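You operate a simulated robot arm through the tools that you are given. There is no shell and no other tool.

You run a simulated robot arm. Do the job below in one go: nothing can be reset, and whatever is moved stays where it is left.

TASK
Calibrate the joystick: knob to SET, stick to every stop, press SAVE once, then knob to FLY.
Fine: fore and aft, side to side and twist, both ways each; ease it to the stops; let it centre before SAVE; leave the other controls.

The check looks at the end state, three seconds after you hand in, the way a careful person would. Anything else that was tipped, shoved, dropped, spilled or broken makes it a failure.

THE ROBOT
A 7-joint arm with a two-finger gripper, fixed in place. Base frame: the origin is on the floor under the middle of its stand, x ahead of it, y to its left, z up. Lengths are in mm, angles in degrees, forces in N, time in s.
With the tool pointing down near the work surface it reaches from about 100 to 680 mm from the base axis. Its first joint turns from -66.0 to 66.0 degrees. Payload 2.45 kg.
Tool frame: the origin (TCP) lies between the finger pads and is the grasp point; the fingertips stand 26 mm ahead of it; z points along the fingers, y is the line along which they close. The gripper opens to 96 mm; its body begins 69 mm behind the TCP.
Orientation is that of the tool frame in the base frame, as a unit quaternion [x, y, z, w]. With the fingers straight down and closing along the base's y, the tool's x points along the base's -x, its y along +y and its z along -z.

THE INTERFACE
- The arm moves only by the tool drive_tool. Its argument "motion" is text: rows parted by semicolons, each of 7 numbers parted by spaces: the turn, a rotation vector about the tool's x, y, z in degrees, then the shift along the tool's x, y, z in mm, then the closure in counts, from 0 (fully open) to 255 (shut). In form: ax ay az x y z jaw; .... A call has 1 to 20 rows; each row shifts and turns the commanded pose from where the row before left it, along the tool's axes as they then stand. Rows are played at 5 a second. More than 50 mm and 8.6 degrees between two rows, or a gripper value outside its range, and nothing of the call is played. Where a pose cannot be reached the arm comes as near as it can. A force on the tool above 40 N (or 10 N above the force at the start of the call, whichever is more), or a blocked arm, ends the call early, and 0.2 s more pass. The fingers move at their own pace (about 50 mm/s each) and stop on an object; they squeeze with about 29 N. The grip force told is the motor's: it shows also when the fingers shut on nothing. Time passes only in rows, and 0.2 s behind the last, so rows that do not move let the fingers close. The reply holds the time, the measured pose of the TCP, the force on the tool along the base axes, the opening and the grip force, in the units named above and with some noise, with the torque about the TCP (base axes, N m) and any sound that the robot's microphone picked up, and new pictures: "pictures" is both (left out), scene, wrist or none.
- Cameras (640 x 400 px; columns grow to the right, rows downward): "scene" is fixed at [141.7, -387.2, 1404.7]; the picture's right is [0.92, -0.40, 0.00], its down [-0.30, -0.68, -0.67] and it looks along [0.27, 0.62, -0.74] (base axes); focal length 371 px, centre (320, 200). "wrist" rides on the gripper at [82, 3, -98] in the tool frame; the picture's right is [-0.04, 1.00, 0.00], its down [-0.73, -0.03, -0.68] and it looks along [-0.68, -0.03, 0.73] (tool axes); focal length 256 px, centre (320, 200). There is no depth. A picture from a camera that has moved, and an enlarged one, comes with that camera's place and axes in the base frame and with its lens.
- enlarge(camera, box): a new picture of the part [left, top, right, bottom] of that camera's present view, enlarged. It takes no simulated time.
- hand_in(): hands the job in; it is judged then, once.

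Nothing tells you positions but the pictures and the camera data. Unless the task says otherwise, let go and move clear before handing in.

The tools are called after "Call:" by a JSON object that holds its "name" and its "arguments". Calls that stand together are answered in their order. drive_tool: Moves the arm, as the interface text tells. Its arguments: {"type":"object","properties":{"motion":{"type":"string"},"pictures":{"type":"string","enum":["both","scene","wrist","none"]}},"required":["motion"]} The other tools are called the same way: enlarge (camera, box) takes an enlarged picture of a part of a camera's view; hand_in () hands the job in.

At the start:

```text
time_s: 0.0
eef_pos: [400.0, 47.0, 907.4]
orientation: [-0.001, 1.0, -0.001, 0.001]
force: [-0.5, 0.6, 0.2]
ft_torque: [0.02, 0.03, 0.02]
opening: 95.8
grip_force: 0.1
```

scene: 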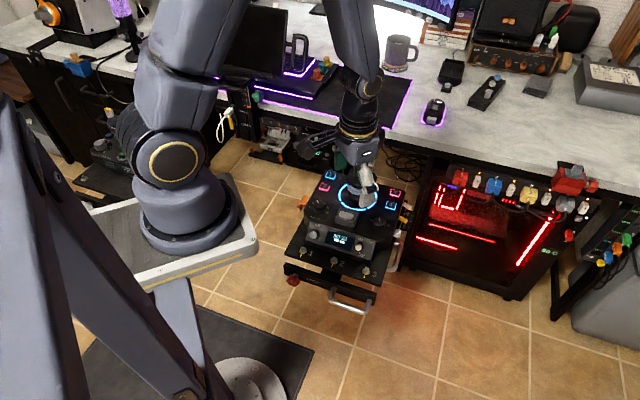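
wrist: 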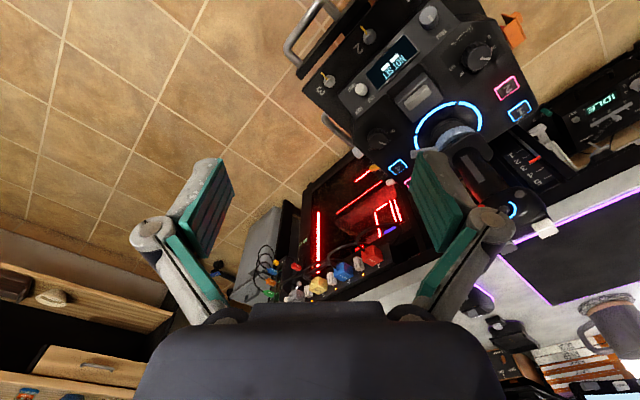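

The joystick unit seems to be the dark panel with a blue ring and a "NOT SET" display, in front of the desk. I'll enlarge both views before moving anything.

Call:
{"name": "enlarge", "arguments": {"camera": "scene", "box": [270, 150, 430, 310]}}

Call:
{"name": "enlarge", "arguments": {"camera": "wrist", "box": [280, 0, 600, 240]}}

```text
2.50 times, centred on (350, 230) of scene
camera zoom: at [141.7, -387.2, 1404.7], right [0.92, -0.4, 0.0], down [-0.3, -0.68, -0.67], along [0.27, 0.62, -0.74], focal length 927 px, centre (245, 125)
```

zoom: 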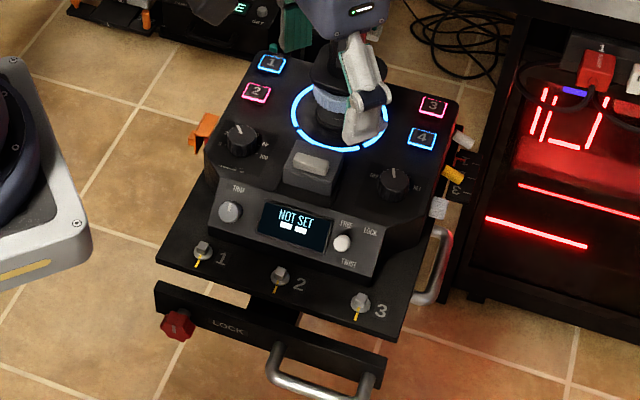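

```text
1.67 times, centred on (440, 120) of wrist
camera zoom: at [318.2, 50.3, 1005.0], right [0.04, 1.0, 0.0], down [0.73, -0.03, 0.68], along [0.68, -0.03, -0.73], focal length 427 px, centre (120, 333)
```

zoom: 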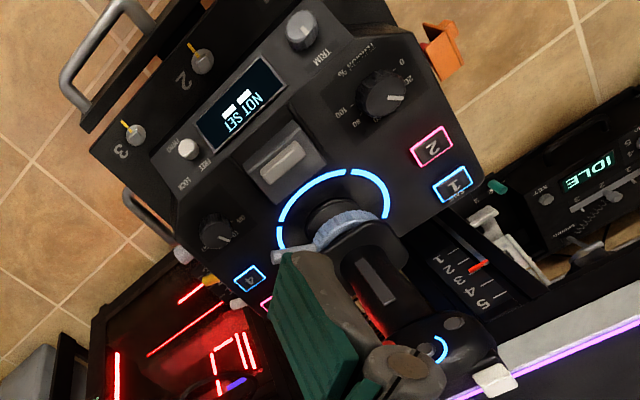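

The console with its ring and stick sits at roughly (560, 284, 560). I'll pull the arm back and left so both cameras see it unobstructed.

Call:
{"name": "drive_tool", "arguments": {"motion": "0 0 0 25 33 -6 0; 0 0 0 25 33 -6 0; 0 0 0 25 33 -6 0; 0 0 0 25 33 -6 0; 0 0 0 0 0 0 0", "pictures": "both"}}

```text
time_s: 1.2
eef_pos: [300.0, 180.1, 931.4]
orientation: [0.001, 1.0, 0.0, 0.001]
force: [0.1, 0.3, -0.3]
ft_torque: [0.0, 0.01, 0.01]
opening: 95.7
grip_force: 0.1
camera wrist: at [218.2, 183.5, 1030.0], right [0.04, 1.0, 0.0], down [0.73, -0.03, 0.68], along [0.68, -0.03, -0.73], focal length 256 px, centre (320, 200)
```

scene: 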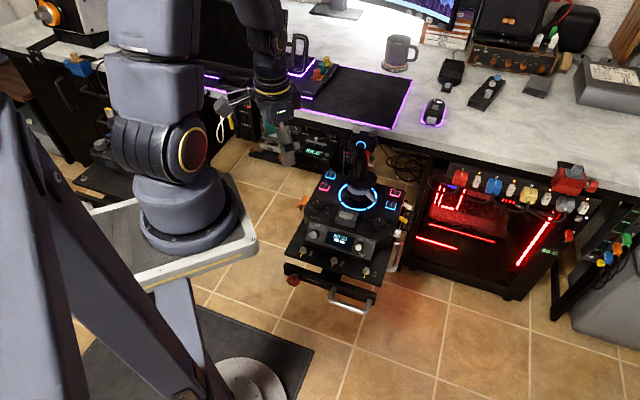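
wrist: 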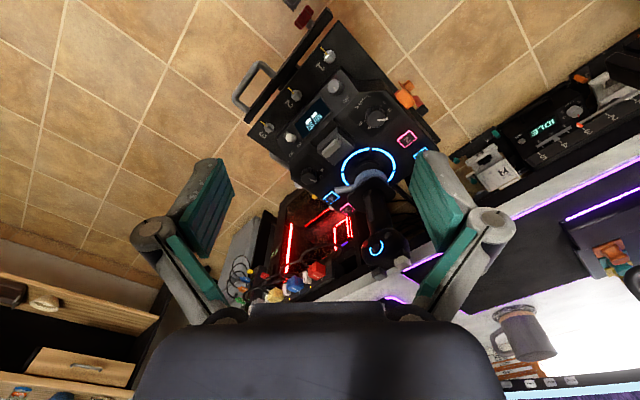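

Call:
{"name": "enlarge", "arguments": {"camera": "scene", "box": [280, 130, 420, 217]}}

Call:
{"name": "enlarge", "arguments": {"camera": "scene", "box": [280, 200, 420, 287]}}

Call:
{"name": "enlarge", "arguments": {"camera": "wrist", "box": [240, 40, 450, 171]}}

Call:
{"name": "enlarge", "arguments": {"camera": "wrist", "box": [280, 130, 450, 270]}}

```text
4.57 times, centred on (350, 174) of scene
camera zoom: at [141.7, -387.2, 1404.7], right [0.92, -0.4, 0.0], down [-0.3, -0.68, -0.67], along [0.27, 0.62, -0.74], focal length 1695 px, centre (183, 321)
```

zoom: 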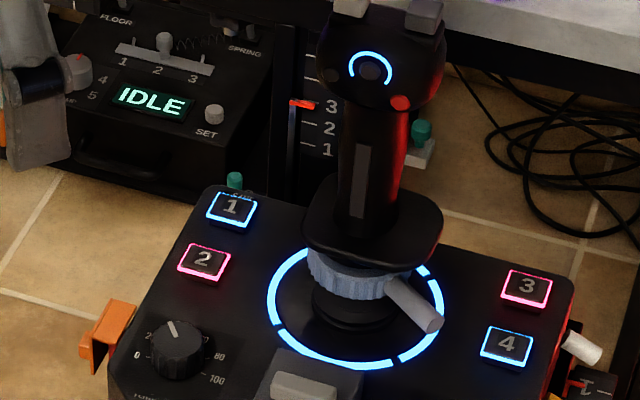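

```text
4.57 times, centred on (350, 244) of scene
camera zoom: at [141.7, -387.2, 1404.7], right [0.92, -0.4, 0.0], down [-0.3, -0.68, -0.67], along [0.27, 0.62, -0.74], focal length 1695 px, centre (183, 1)
```

zoom: 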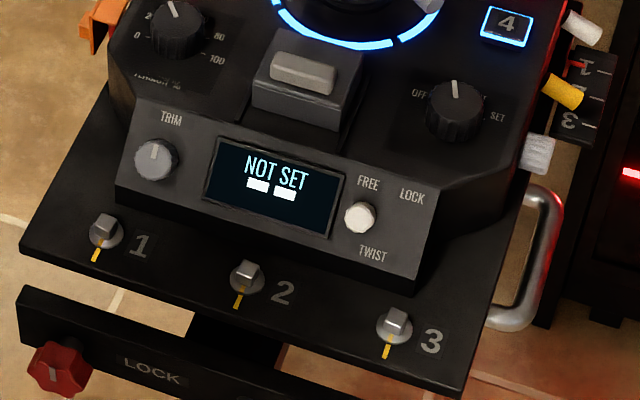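

```text
3.05 times, centred on (345, 106) of wrist
camera zoom: at [218.2, 183.5, 1030.0], right [0.04, 1.0, 0.0], down [0.73, -0.03, 0.68], along [0.68, -0.03, -0.73], focal length 780 px, centre (244, 488)
```

zoom: 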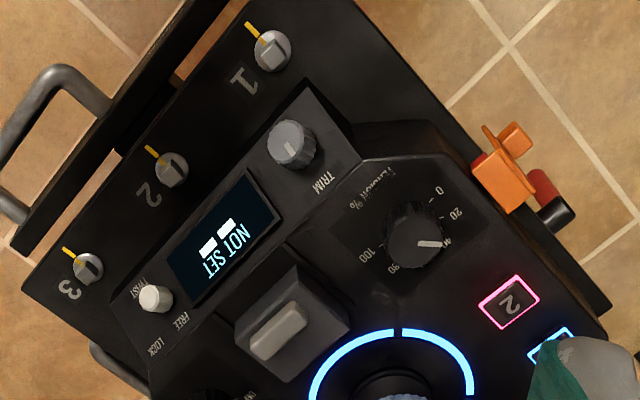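

```text
2.86 times, centred on (365, 200) of wrist
camera zoom: at [218.2, 183.5, 1030.0], right [0.04, 1.0, 0.0], down [0.73, -0.03, 0.68], along [0.68, -0.03, -0.73], focal length 731 px, centre (191, 200)
```

zoom: 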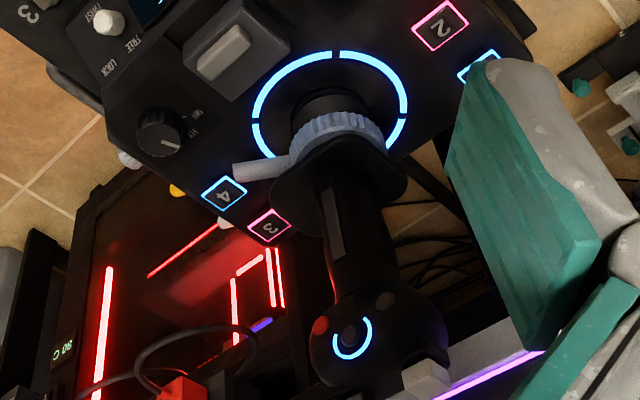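

The mode knob reads OFF / FLY / SET and there's a grey key behind the display. I'll zoom closer to find SAVE and read the labels.

Call:
{"name": "enlarge", "arguments": {"camera": "scene", "box": [330, 205, 400, 249]}}

Call:
{"name": "enlarge", "arguments": {"camera": "scene", "box": [300, 195, 360, 232]}}

Call:
{"name": "enlarge", "arguments": {"camera": "wrist", "box": [280, 120, 360, 200]}}

Call:
{"name": "enlarge", "arguments": {"camera": "scene", "box": [340, 130, 390, 210]}}

```text
9.09 times, centred on (365, 227) of scene
camera zoom: at [141.7, -387.2, 1404.7], right [0.92, -0.4, 0.0], down [-0.3, -0.68, -0.67], along [0.27, 0.62, -0.74], focal length 3370 px, centre (-89, -46)
```

zoom: 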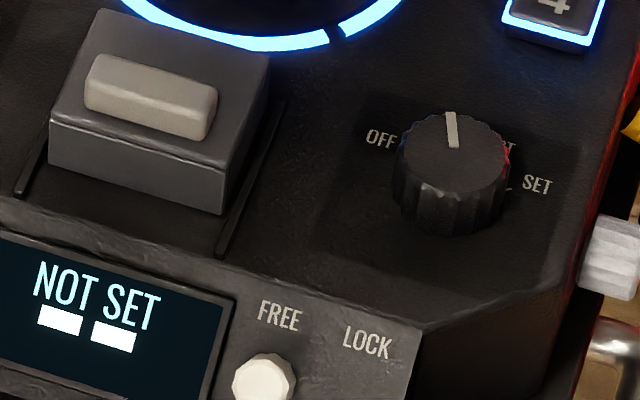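

```text
10.67 times, centred on (330, 214) of scene
camera zoom: at [141.7, -387.2, 1404.7], right [0.92, -0.4, 0.0], down [-0.3, -0.68, -0.67], along [0.27, 0.62, -0.74], focal length 3954 px, centre (213, 56)
```

zoom: 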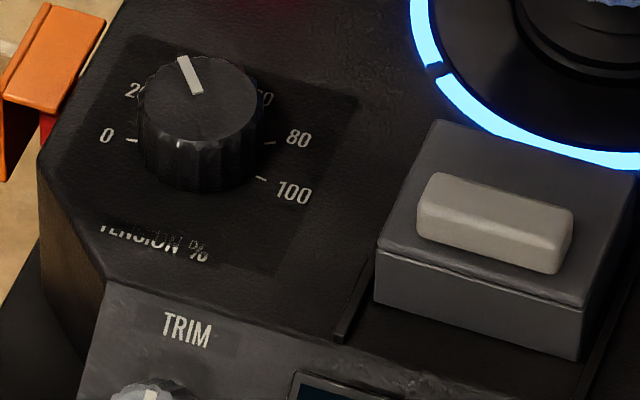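

```text
5.00 times, centred on (320, 160) of wrist
camera zoom: at [218.2, 183.5, 1030.0], right [0.04, 1.0, 0.0], down [0.73, -0.03, 0.68], along [0.68, -0.03, -0.73], focal length 1280 px, centre (320, 400)
```

zoom: 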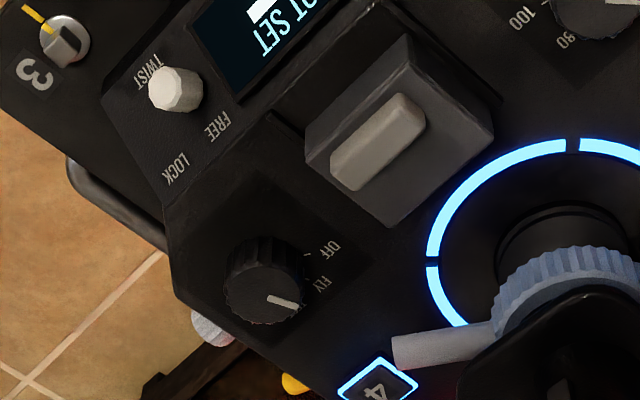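

```text
5.00 times, centred on (365, 170) of scene
camera zoom: at [141.7, -387.2, 1404.7], right [0.92, -0.4, 0.0], down [-0.3, -0.68, -0.67], along [0.27, 0.62, -0.74], focal length 1854 px, centre (95, 350)
```

zoom: 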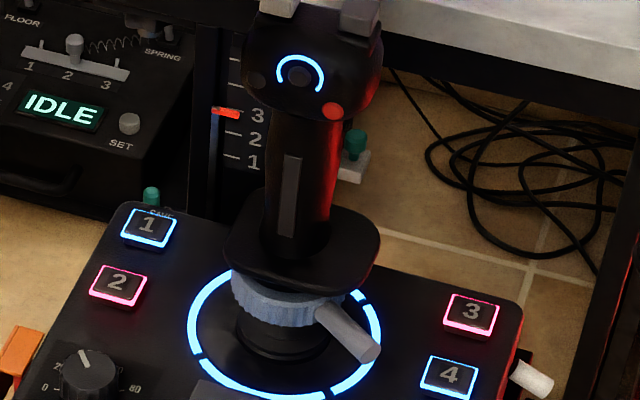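

There's small text beside a teal post on the back-left corner that might read SAVE. I'll zoom there and on the rear of the stick.

Call:
{"name": "enlarge", "arguments": {"camera": "scene", "box": [318, 163, 348, 193]}}

Call:
{"name": "enlarge", "arguments": {"camera": "scene", "box": [348, 130, 388, 160]}}

Call:
{"name": "enlarge", "arguments": {"camera": "scene", "box": [330, 160, 400, 230]}}

Call:
{"name": "enlarge", "arguments": {"camera": "scene", "box": [280, 190, 320, 270]}}

```text
13.33 times, centred on (333, 178) of scene
camera zoom: at [141.7, -387.2, 1404.7], right [0.92, -0.4, 0.0], down [-0.3, -0.68, -0.67], along [0.27, 0.62, -0.74], focal length 4943 px, centre (147, 493)
```

zoom: 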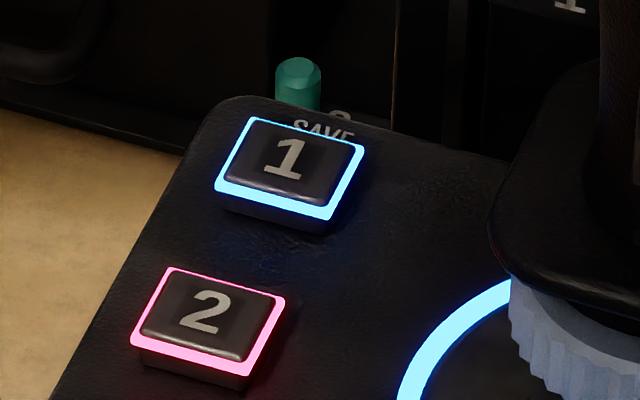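

```text
13.33 times, centred on (368, 145) of scene
camera zoom: at [141.7, -387.2, 1404.7], right [0.92, -0.4, 0.0], down [-0.3, -0.68, -0.67], along [0.27, 0.62, -0.74], focal length 4943 px, centre (-320, 933)
```

zoom: 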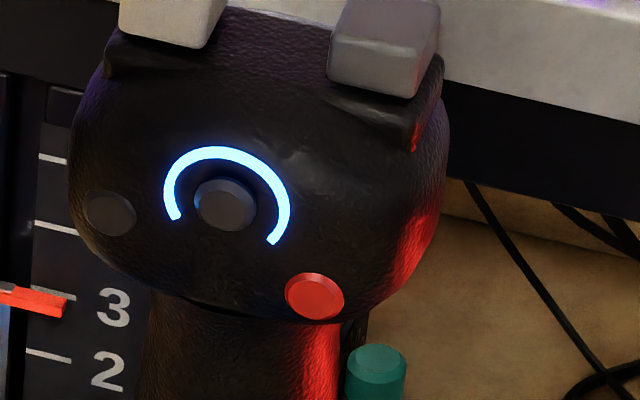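

```text
5.71 times, centred on (365, 195) of scene
camera zoom: at [141.7, -387.2, 1404.7], right [0.92, -0.4, 0.0], down [-0.3, -0.68, -0.67], along [0.27, 0.62, -0.74], focal length 2118 px, centre (63, 229)
```

zoom: 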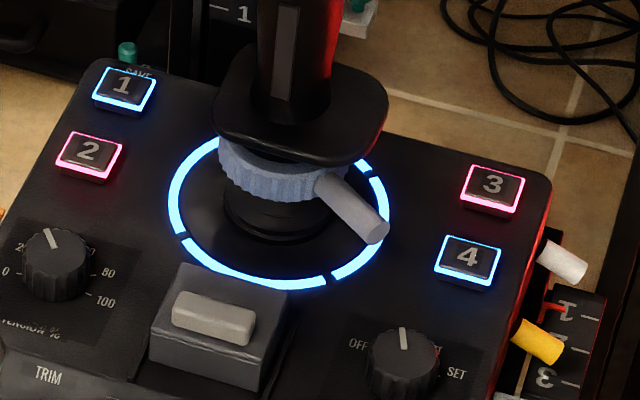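

```text
5.00 times, centred on (300, 230) of scene
camera zoom: at [141.7, -387.2, 1404.7], right [0.92, -0.4, 0.0], down [-0.3, -0.68, -0.67], along [0.27, 0.62, -0.74], focal length 1854 px, centre (420, 50)
```

zoom: 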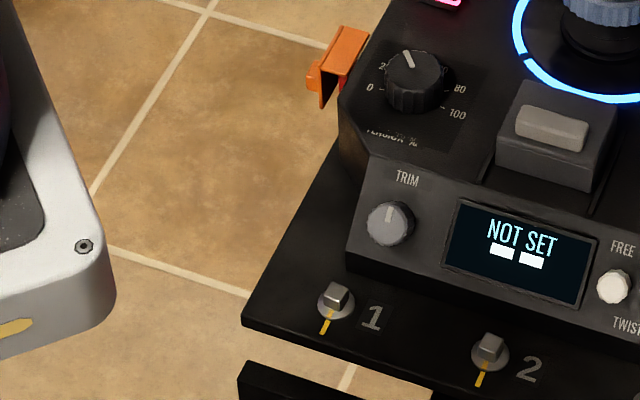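

Button "1" at about (528, 409) carries the SAVE label. The mode knob is at about (558, 150, 592), the stick axis is near (560, 281), and the console is turned 45° in the base frame. Next I'll turn the tool to line up with the console and look at the mode knob up close.

Call:
{"name": "drive_tool", "arguments": {"motion": "0 0 -7.5 0 0 0 0; 0 0 -7.5 0 0 0 0; 0 0 -7.5 0 0 0 0; 0 0 -7.5 0 0 0 0; 0 0 -7.5 0 0 0 0; 0 0 -7.5 0 0 0 0; 0 0 0 -9.55 -25.45 25 0; 0 0 0 -9.55 -25.45 25 0; 0 0 0 -9.55 -25.45 25 0; 0 0 0 -9.55 -25.45 25 0; 0 0 0 -9.55 -25.45 25 0; 0 0 0 -9.55 -25.45 25 0; 0 0 0 -9.55 -25.45 25 0; 0 0 0 -9.55 -25.45 25 0; 0 0 0 0 0 0 0", "pictures": "both"}}

```text
time_s: 4.4
eef_pos: [499.7, 88.2, 730.4]
orientation: [-0.384, 0.924, 0.001, 0.0]
force: [0.2, 0.2, 0.4]
ft_torque: [0.01, 0.01, -0.01]
opening: 95.8
grip_force: 0.1
camera wrist: at [438.3, 33.5, 829.5], right [-0.68, 0.73, 0.0], down [0.54, 0.5, 0.68], along [0.5, 0.46, -0.73], focal length 256 px, centre (320, 200)
```

scene: 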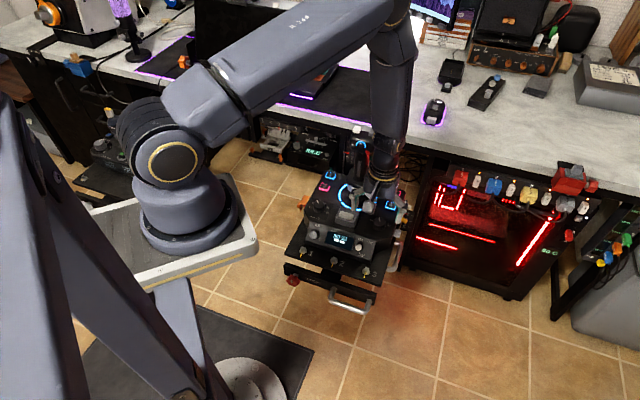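
wrist: 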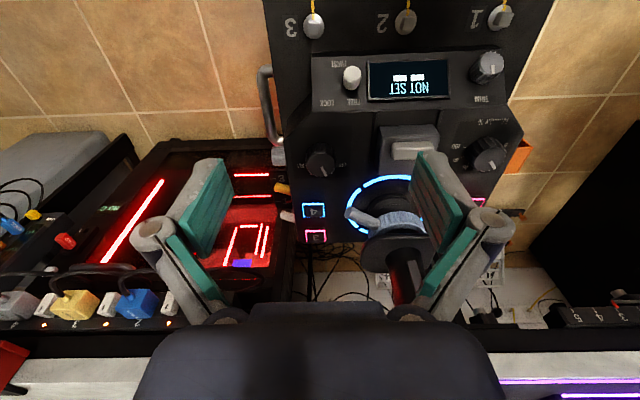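

Call:
{"name": "enlarge", "arguments": {"camera": "wrist", "box": [285, 130, 365, 190]}}

Call:
{"name": "enlarge", "arguments": {"camera": "wrist", "box": [260, 0, 540, 240]}}

Call:
{"name": "enlarge", "arguments": {"camera": "wrist", "box": [320, 150, 440, 250]}}

```text
6.67 times, centred on (325, 160) of wrist
camera zoom: at [438.3, 33.5, 829.5], right [-0.68, 0.73, 0.0], down [0.54, 0.5, 0.68], along [0.5, 0.46, -0.73], focal length 1707 px, centre (287, 467)
```

zoom: 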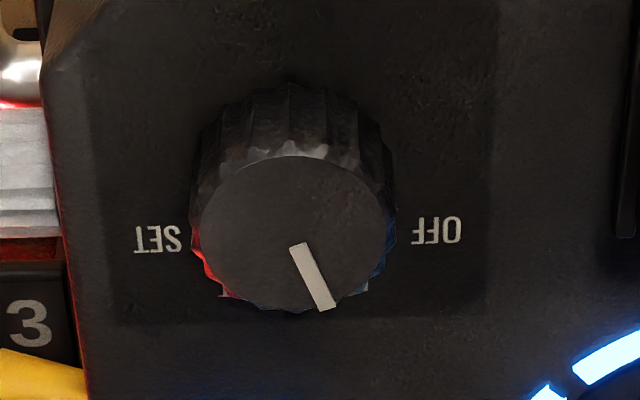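

```text
1.67 times, centred on (400, 120) of wrist
camera zoom: at [438.3, 33.5, 829.5], right [-0.68, 0.73, 0.0], down [0.54, 0.5, 0.68], along [0.5, 0.46, -0.73], focal length 427 px, centre (187, 333)
```

zoom: 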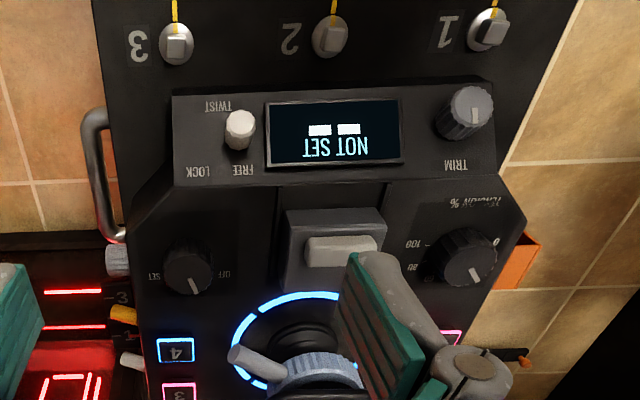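

```text
4.00 times, centred on (380, 200) of wrist
camera zoom: at [438.3, 33.5, 829.5], right [-0.68, 0.73, 0.0], down [0.54, 0.5, 0.68], along [0.5, 0.46, -0.73], focal length 1024 px, centre (80, 200)
```

zoom: 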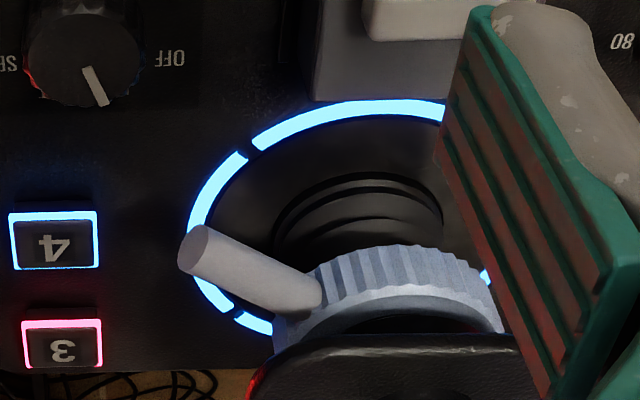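

The mode knob points at FLY, second of four positions, and SET is the far clockwise one. I'll narrow the jaws and hover above the knob to check the centring.

Call:
{"name": "drive_tool", "arguments": {"motion": "0 0 0 -28.5 -0.3 15 106; 0 0 0 -28.5 -0.3 20 106; 0 0 0 -28.4 -0.3 20 106; 0 0 0 0 0 15 106; 0 0 0 0 0 0 106", "pictures": "both"}}

```text
time_s: 5.6
eef_pos: [559.3, 150.8, 660.9]
orientation: [-0.383, 0.924, 0.0, 0.0]
force: [-0.4, -0.3, 0.2]
ft_torque: [0.01, -0.04, -0.02]
opening: 55.8
grip_force: 0.1
camera wrist: at [498.8, 94.4, 759.1], right [-0.68, 0.73, 0.0], down [0.54, 0.5, 0.68], along [0.5, 0.46, -0.73], focal length 256 px, centre (320, 200)
```

scene: 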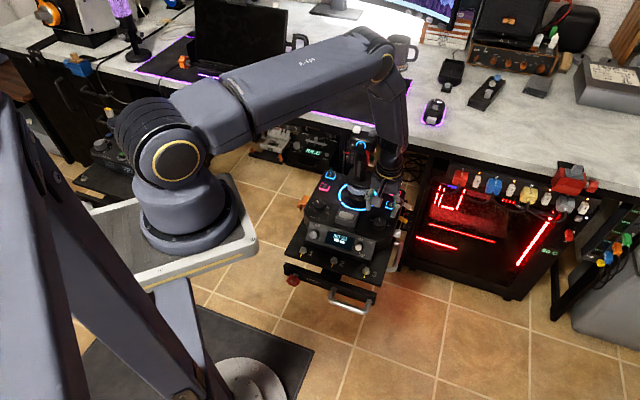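
wrist: 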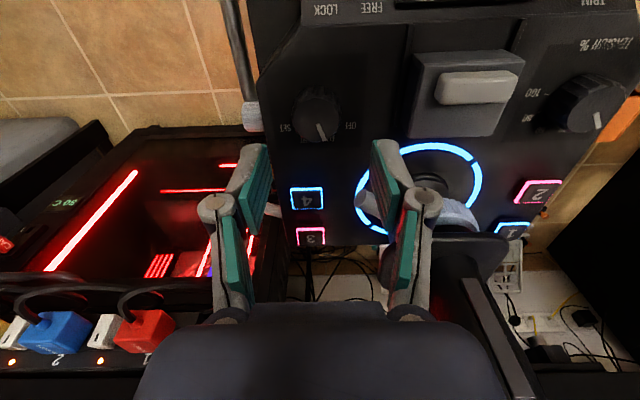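

Call:
{"name": "enlarge", "arguments": {"camera": "wrist", "box": [265, 80, 385, 160]}}

Call:
{"name": "enlarge", "arguments": {"camera": "scene", "box": [330, 150, 420, 240]}}

```text
5.00 times, centred on (325, 120) of wrist
camera zoom: at [498.8, 94.4, 759.1], right [-0.68, 0.73, 0.0], down [0.54, 0.5, 0.68], along [0.5, 0.46, -0.73], focal length 1280 px, centre (295, 600)
```

zoom: 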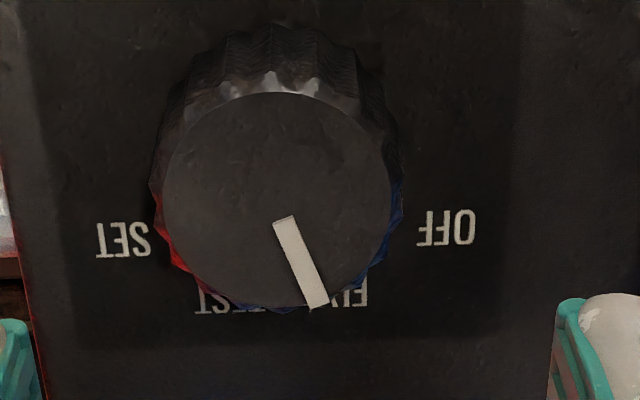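

```text
4.44 times, centred on (375, 195) of scene
camera zoom: at [141.7, -387.2, 1404.7], right [0.92, -0.4, 0.0], down [-0.3, -0.68, -0.67], along [0.27, 0.62, -0.74], focal length 1648 px, centre (76, 222)
```

zoom: 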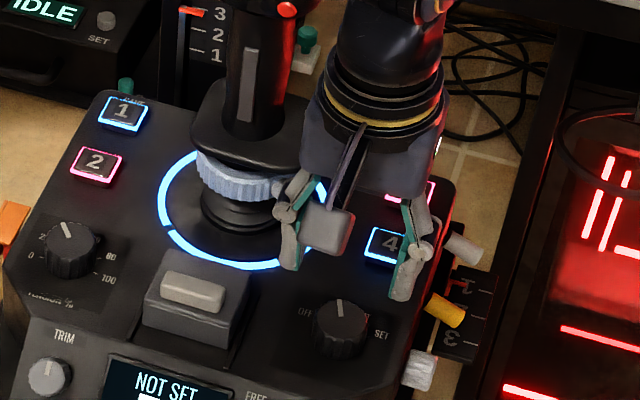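

Pointer confirmed on FLY, with the order OFF, FLY, TEST, SET going clockwise. The knob is about 2.4 mm off in tool y, so I'll correct that and descend partway before a last check.

Call:
{"name": "drive_tool", "arguments": {"motion": "0 0 0 1.5 -2.4 0 127; 0 0 0 0 0 15 127; 0 0 0 0 0 15 127; 0 0 0 0 0 12 127; 0 0 0 0 0 0 127", "pictures": "both"}}

```text
time_s: 6.8
eef_pos: [559.8, 146.4, 618.5]
orientation: [-0.384, 0.924, 0.0, 0.001]
force: [0.1, -0.4, -0.1]
ft_torque: [0.03, 0.0, 0.03]
opening: 48.2
grip_force: 0.0
camera wrist: at [499.8, 91.2, 717.5], right [-0.68, 0.73, 0.0], down [0.54, 0.5, 0.68], along [0.5, 0.46, -0.73], focal length 256 px, centre (320, 200)
```

scene: 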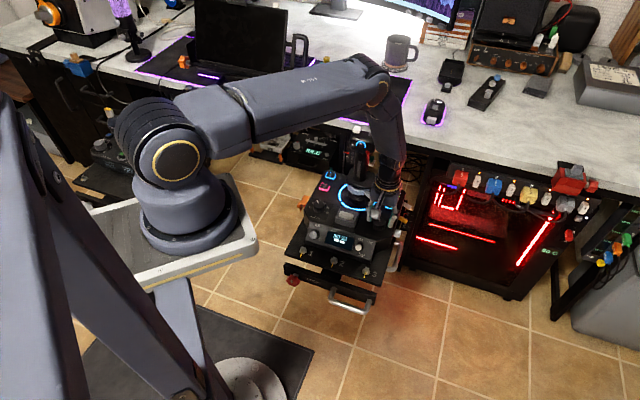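
wrist: 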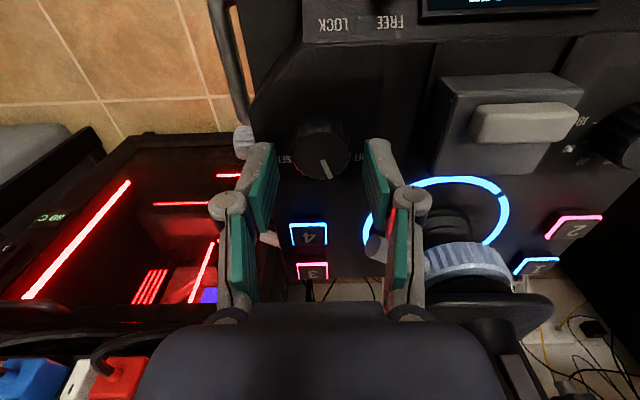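

Call:
{"name": "enlarge", "arguments": {"camera": "wrist", "box": [240, 100, 400, 220]}}

Call:
{"name": "enlarge", "arguments": {"camera": "scene", "box": [350, 180, 420, 250]}}

```text
3.33 times, centred on (320, 160) of wrist
camera zoom: at [499.8, 91.2, 717.5], right [-0.68, 0.73, 0.0], down [0.54, 0.5, 0.68], along [0.5, 0.46, -0.73], focal length 853 px, centre (320, 333)
```

zoom: 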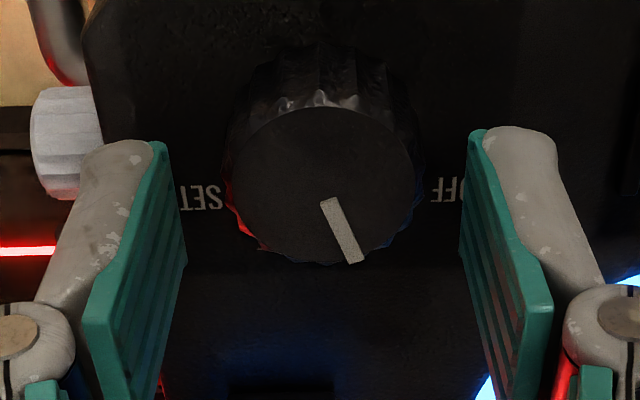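

```text
5.71 times, centred on (385, 215) of scene
camera zoom: at [141.7, -387.2, 1404.7], right [0.92, -0.4, 0.0], down [-0.3, -0.68, -0.67], along [0.27, 0.62, -0.74], focal length 2118 px, centre (-51, 114)
```

zoom: 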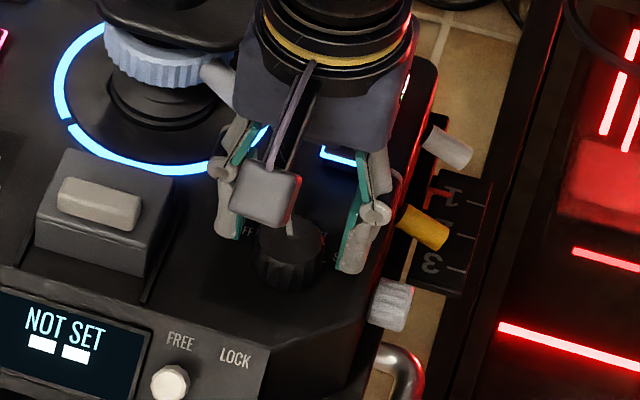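

Centred on the knob to within a millimetre. I'll descend 15 mm and close on it.

Call:
{"name": "drive_tool", "arguments": {"motion": "0 0 0 0 0 8 127; 0 0 0 0 0 7 127; 0 0 0 0 0 0 127; 0 0 0 0 0 0 150; 0 0 0 0 0 0 190; 0 0 0 0 0 0 190; 0 0 0 0 0 0 190", "pictures": "wrist"}}

```text
time_s: 8.4
eef_pos: [559.9, 146.2, 603.6]
orientation: [-0.383, 0.924, 0.001, 0.001]
force: [-0.3, 2.0, -2.0]
ft_torque: [0.05, -0.02, -0.01]
opening: 33.1
grip_force: 45.6
camera wrist: at [499.5, 91.7, 702.2], right [-0.68, 0.73, 0.0], down [0.54, 0.5, 0.68], along [0.5, 0.46, -0.73], focal length 256 px, centre (320, 200)
```

wrist: 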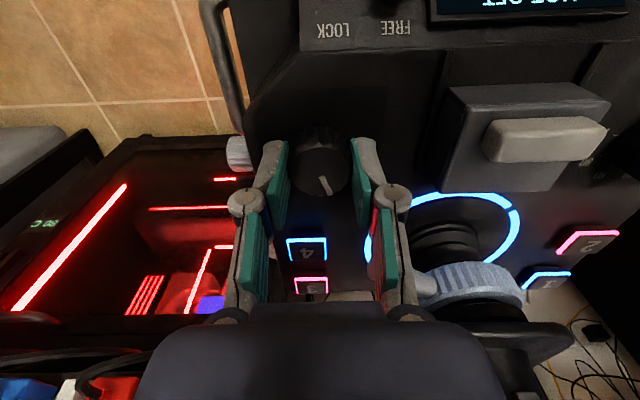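

Knob gripped at 33 mm. I'll turn it clockwise about 36° and check forces and picture.

Call:
{"name": "drive_tool", "arguments": {"motion": "0 0 6 0 0 0 190; 0 0 6 0 0 0 190; 0 0 6 0 0 0 190; 0 0 6 0 0 0 190; 0 0 6 0 0 0 190; 0 0 6 0 0 0 190; 0 0 0 0 0 0 190", "pictures": "wrist"}}

```text
time_s: 10.0
eef_pos: [560.8, 146.7, 604.9]
orientation: [-0.078, 0.997, 0.0, 0.001]
force: [1.5, -4.8, -5.6]
ft_torque: [0.03, -0.41, 0.03]
opening: 32.8
grip_force: 45.0
camera wrist: at [478.6, 137.0, 702.1], right [-0.12, 0.99, 0.0], down [0.73, 0.09, 0.68], along [0.68, 0.08, -0.73], focal length 256 px, centre (320, 200)
```

wrist: 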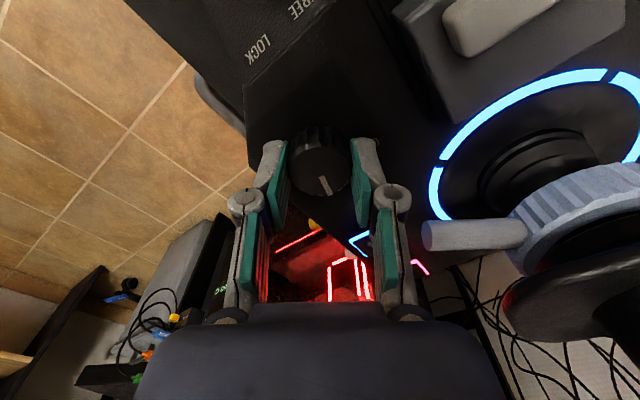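

The pointer turned with the jaws, now near TEST. The stick's collar lever is still about 18 mm clear of the finger, so I'll turn another 36° to SET.

Call:
{"name": "drive_tool", "arguments": {"motion": "0 0 6 0 0 0 190; 0 0 6 0 0 0 190; 0 0 6 0 0 0 190; 0 0 6 0 0 0 190; 0 0 6 0 0 0 190; 0 0 6 0 0 0 190; 0 0 0 0 0 0 190", "pictures": "both"}}

```text
time_s: 11.6
eef_pos: [560.5, 145.0, 603.3]
orientation: [0.234, 0.972, 0.0, 0.0]
force: [-3.9, -18.0, 13.6]
ft_torque: [-0.32, 0.5, 0.0]
opening: 32.8
grip_force: 45.6
camera wrist: at [488.1, 186.1, 702.2], right [0.49, 0.87, 0.0], down [0.64, -0.36, 0.68], along [0.59, -0.33, -0.73], focal length 256 px, centre (320, 200)
```

scene: 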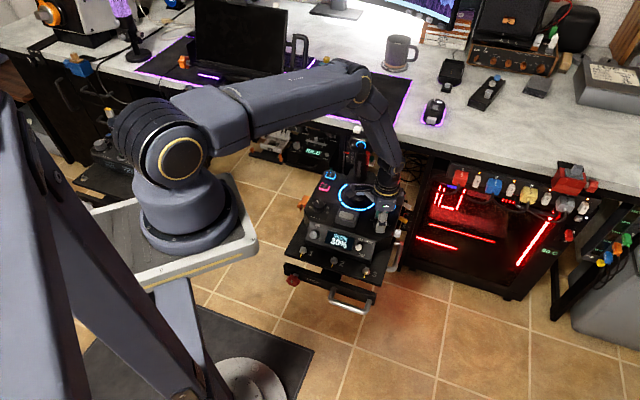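
wrist: 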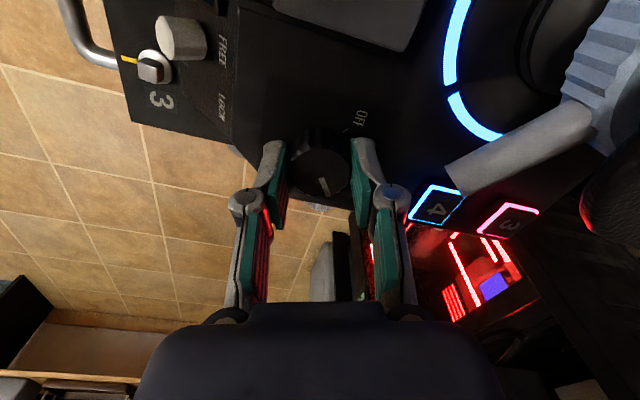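

Call:
{"name": "enlarge", "arguments": {"camera": "scene", "box": [310, 220, 380, 264]}}

Call:
{"name": "enlarge", "arguments": {"camera": "wrist", "box": [240, 90, 400, 210]}}

```text
9.09 times, centred on (345, 242) of scene
camera zoom: at [141.4, -387.5, 1404.7], right [0.92, -0.4, 0.0], down [-0.3, -0.68, -0.67], along [0.27, 0.62, -0.74], focal length 3370 px, centre (93, -182)
```

zoom: 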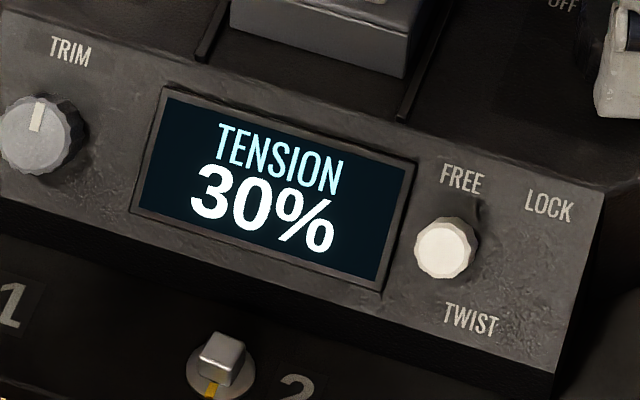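

```text
3.33 times, centred on (320, 150) of wrist
camera zoom: at [488.1, 186.1, 702.2], right [0.49, 0.87, 0.0], down [0.64, -0.36, 0.68], along [0.59, -0.33, -0.73], focal length 853 px, centre (320, 367)
```

zoom: 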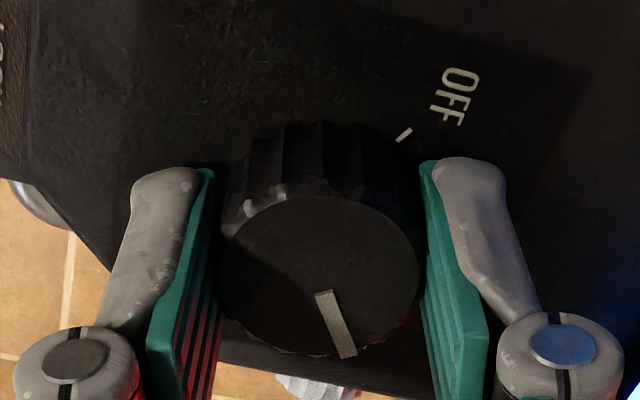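

The display changed to "TENSION 30%". I'll release the knob, lift straight up and look at the pointer.

Call:
{"name": "drive_tool", "arguments": {"motion": "0 0 0 0 0 0 150; 0 0 0 0 0 0 127; 0 0 0 0 0 0 127; 0 0 0 0 0 -15 127; 0 0 0 0 0 -20 127; 0 0 0 0 0 -20 127; 0 0 0 0 0 0 127", "pictures": "both"}}

```text
time_s: 13.2
eef_pos: [559.8, 146.0, 659.2]
orientation: [0.233, 0.972, 0.0, 0.0]
force: [0.4, 0.2, -0.2]
ft_torque: [0.0, -0.07, -0.01]
opening: 48.0
grip_force: 0.0
camera wrist: at [487.6, 187.0, 757.1], right [0.49, 0.87, 0.0], down [0.64, -0.36, 0.68], along [0.59, -0.33, -0.73], focal length 256 px, centre (320, 200)
```

scene: 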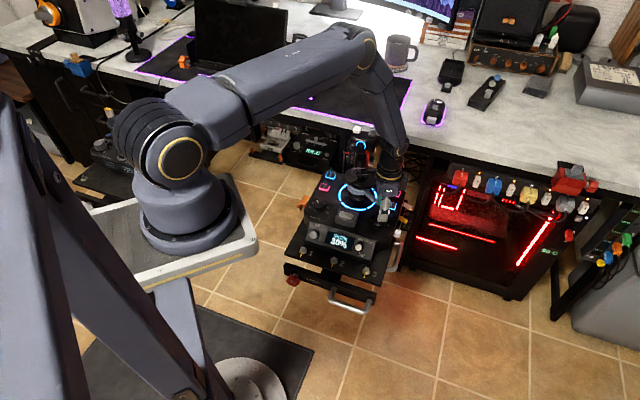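
wrist: 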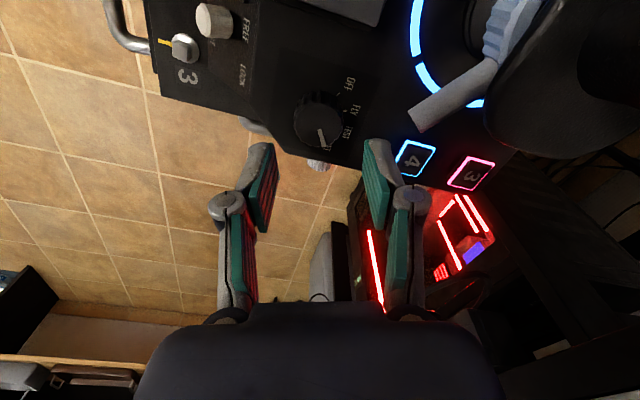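

Call:
{"name": "enlarge", "arguments": {"camera": "wrist", "box": [260, 60, 380, 160]}}

Call:
{"name": "enlarge", "arguments": {"camera": "scene", "box": [310, 220, 380, 264]}}

Call:
{"name": "enlarge", "arguments": {"camera": "scene", "box": [330, 130, 420, 230]}}

```text
4.00 times, centred on (320, 110) of wrist
camera zoom: at [487.6, 187.0, 757.1], right [0.49, 0.87, 0.0], down [0.64, -0.36, 0.68], along [0.59, -0.33, -0.73], focal length 1024 px, centre (320, 560)
```

zoom: 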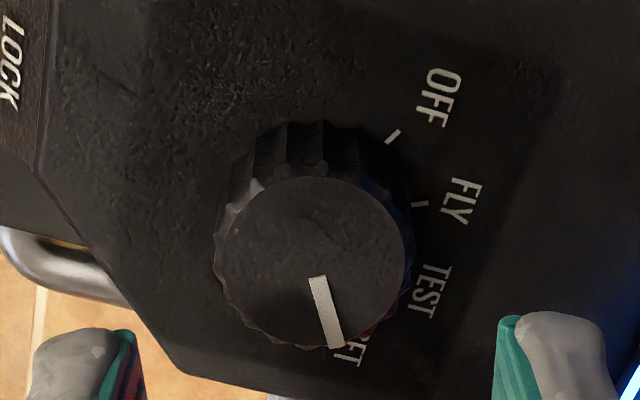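

```text
9.09 times, centred on (345, 242) of scene
camera zoom: at [141.7, -387.2, 1404.7], right [0.92, -0.4, 0.0], down [-0.3, -0.68, -0.67], along [0.27, 0.62, -0.74], focal length 3370 px, centre (93, -182)
```

zoom: 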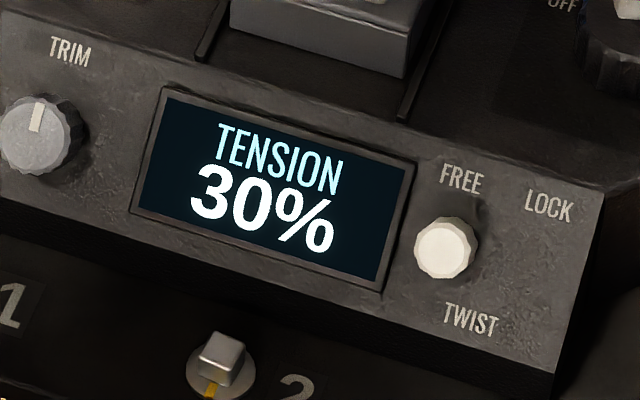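

```text
4.00 times, centred on (375, 180) of scene
camera zoom: at [141.7, -387.2, 1404.7], right [0.92, -0.4, 0.0], down [-0.3, -0.68, -0.67], along [0.27, 0.62, -0.74], focal length 1483 px, centre (100, 280)
```

zoom: 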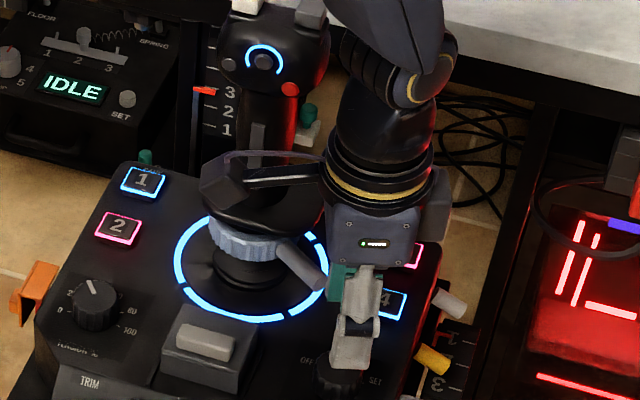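

The pointer sits on SET. I'll rotate the tool back to line up with the console, rising, then back away toward the user side for a clear look at the stick.

Call:
{"name": "drive_tool", "arguments": {"motion": "0 0 -7.2 0 0 -8 60; 0 0 -7.2 0 0 -8 0; 0 0 -7.2 0 0 -8 0; 0 0 -7.2 0 0 -8 0; 0 0 -7.2 0 0 -8 0; 0 0 -7.2 0 0 -8 0; 0 0 -7.2 0 0 -8 0; 0 0 -7.2 0 0 -8 0; 0 0 -7.2 0 0 -8 0; 0 0 -7.2 0 0 -8 0; 0 0 0 30 0 -25 0; 0 0 0 30 0 -25 0; 0 0 0 30 0 -25 0; 0 0 0 30 0 -25 0; 0 0 0 30 20 -25 0; 0 0 0 30 20 -25 0; 0 0 0 0 0 0 0", "pictures": "both"}}

```text
time_s: 16.8
eef_pos: [404.0, 48.3, 889.1]
orientation: [-0.383, 0.924, 0.0, 0.001]
force: [-0.1, -0.8, 0.6]
ft_torque: [-0.01, 0.0, -0.02]
opening: 96.1
grip_force: 0.0
camera wrist: at [343.4, -7.8, 987.7], right [-0.68, 0.73, 0.0], down [0.54, 0.5, 0.68], along [0.5, 0.46, -0.73], focal length 256 px, centre (320, 200)
```

scene: 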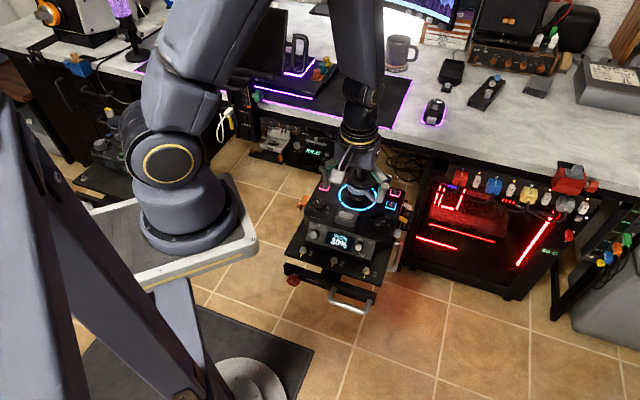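
wrist: 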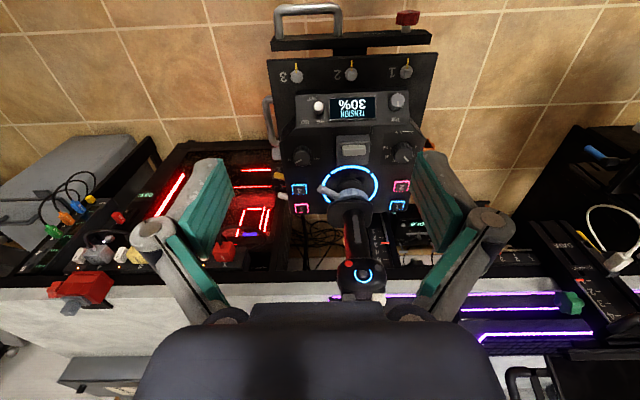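

Call:
{"name": "enlarge", "arguments": {"camera": "wrist", "box": [270, 70, 440, 230]}}

Call:
{"name": "enlarge", "arguments": {"camera": "wrist", "box": [310, 150, 420, 310]}}

Call:
{"name": "enlarge", "arguments": {"camera": "scene", "box": [355, 205, 405, 245]}}

```text
2.50 times, centred on (355, 150) of wrist
camera zoom: at [343.4, -7.8, 987.7], right [-0.68, 0.73, 0.0], down [0.54, 0.5, 0.68], along [0.5, 0.46, -0.73], focal length 640 px, centre (232, 325)
```

zoom: 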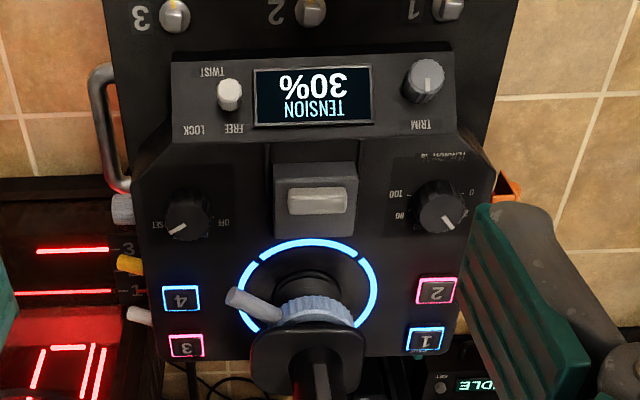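

```text
2.50 times, centred on (365, 230) of wrist
camera zoom: at [343.4, -7.8, 987.7], right [-0.68, 0.73, 0.0], down [0.54, 0.5, 0.68], along [0.5, 0.46, -0.73], focal length 640 px, centre (208, 125)
```

zoom: 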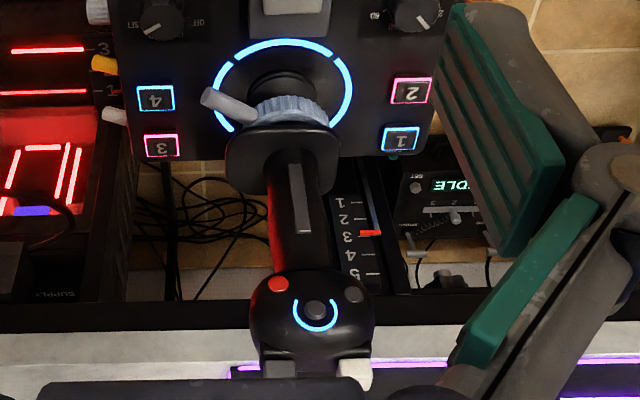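

```text
10.00 times, centred on (380, 225) of scene
camera zoom: at [141.7, -387.2, 1404.7], right [0.92, -0.4, 0.0], down [-0.3, -0.68, -0.67], along [0.27, 0.62, -0.74], focal length 3707 px, centre (-280, -50)
```

zoom: 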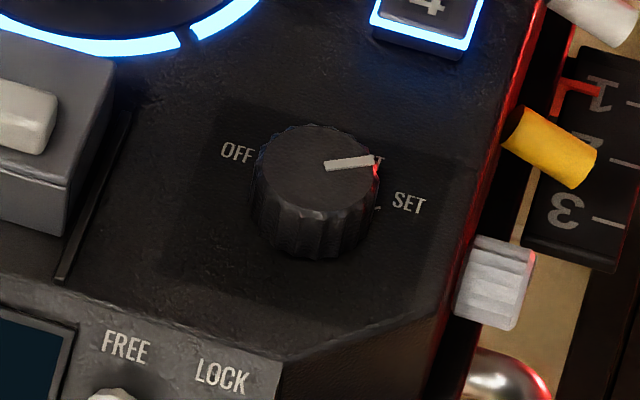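

The mode knob is on SET and everything else is as it was. Next I'll move in above and behind the stick head to measure it before gripping.

Call:
{"name": "drive_tool", "arguments": {"motion": "0 0 0 -35 10.5 0 0; 0 0 0 -35 10.5 0 0; 0 0 0 -35 10.5 0 0; 0 0 0 -35 10.5 0 0; 0 0 0 -35 10.5 0 0; 0 0 0 0 0 0 0", "pictures": "both"}}

```text
time_s: 18.2
eef_pos: [490.6, 208.9, 887.3]
orientation: [-0.383, 0.924, 0.0, 0.001]
force: [0.6, 0.4, 0.0]
ft_torque: [-0.03, 0.0, 0.0]
opening: 96.2
grip_force: 0.0
camera wrist: at [430.4, 154.1, 987.7], right [-0.68, 0.73, 0.0], down [0.54, 0.5, 0.68], along [0.5, 0.46, -0.73], focal length 256 px, centre (320, 200)
```

scene: 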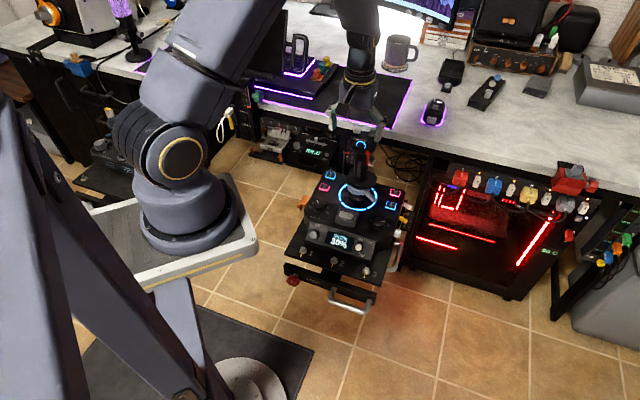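
wrist: 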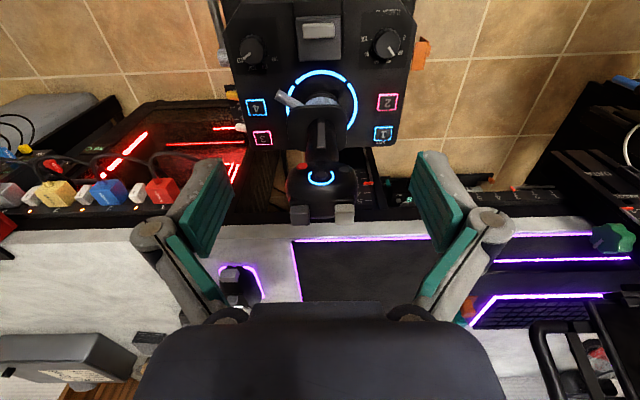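

Call:
{"name": "enlarge", "arguments": {"camera": "wrist", "box": [260, 130, 380, 240]}}

Call:
{"name": "enlarge", "arguments": {"camera": "wrist", "box": [230, 50, 410, 170]}}

Call:
{"name": "enlarge", "arguments": {"camera": "scene", "box": [320, 90, 400, 220]}}

```text
3.64 times, centred on (320, 185) of wrist
camera zoom: at [430.4, 154.1, 987.7], right [-0.68, 0.73, 0.0], down [0.54, 0.5, 0.68], along [0.5, 0.46, -0.73], focal length 931 px, centre (320, 254)
```

zoom: 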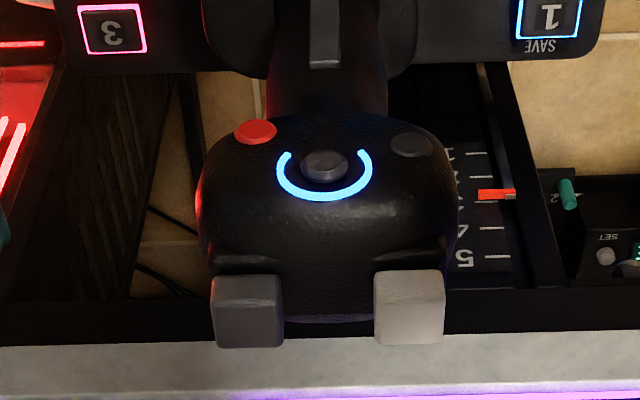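

```text
3.33 times, centred on (320, 110) of wrist
camera zoom: at [430.4, 154.1, 987.7], right [-0.68, 0.73, 0.0], down [0.54, 0.5, 0.68], along [0.5, 0.46, -0.73], focal length 853 px, centre (320, 500)
```

zoom: 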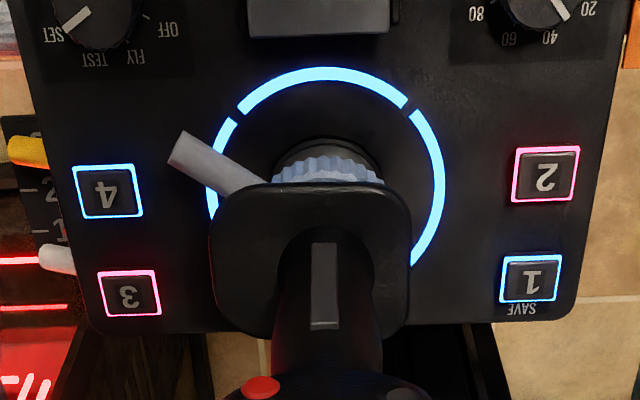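

```text
3.08 times, centred on (360, 155) of scene
camera zoom: at [141.7, -387.2, 1404.7], right [0.92, -0.4, 0.0], down [-0.3, -0.68, -0.67], along [0.27, 0.62, -0.74], focal length 1141 px, centre (197, 338)
```

zoom: 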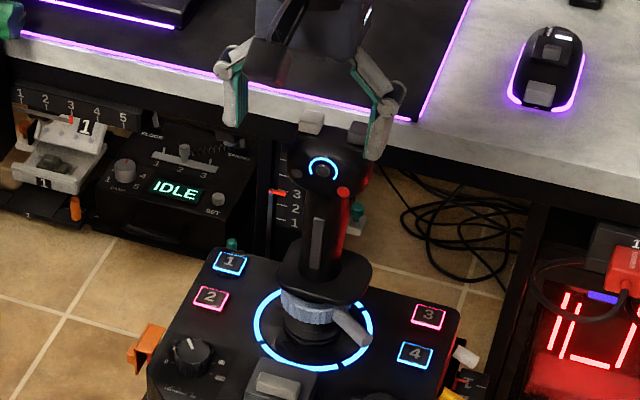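

SAVE is printed beside button 1 only. The stick head is about 70 mm wide, centred near (550, 266, 790) with its top near z = 831. I'll move over it, jaws fully open.

Call:
{"name": "drive_tool", "arguments": {"motion": "0 0 0 -27.3 -0.6 0 0; 0 0 0 -27.3 -0.6 0 0; 0 0 0 -27.3 -0.6 0 0; 0 0 0 0 0 0 0", "pictures": "both"}}

```text
time_s: 19.2
eef_pos: [549.0, 266.4, 889.2]
orientation: [-0.384, 0.923, 0.0, 0.0]
force: [-0.5, -0.5, -0.2]
ft_torque: [-0.02, -0.04, 0.01]
opening: 95.9
grip_force: 0.1
camera wrist: at [489.8, 210.8, 987.2], right [-0.68, 0.73, 0.0], down [0.54, 0.5, 0.68], along [0.5, 0.46, -0.73], focal length 256 px, centre (320, 200)
```

scene: 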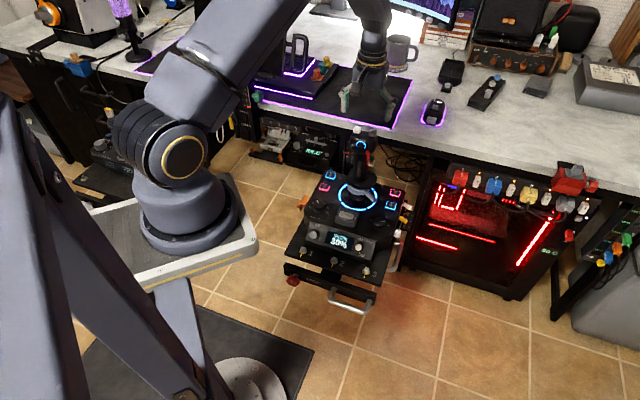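
wrist: 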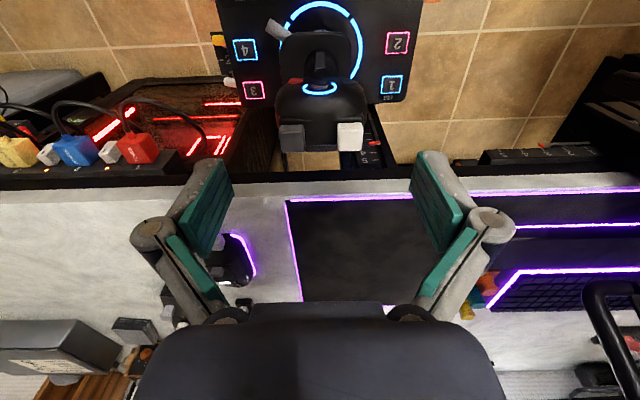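

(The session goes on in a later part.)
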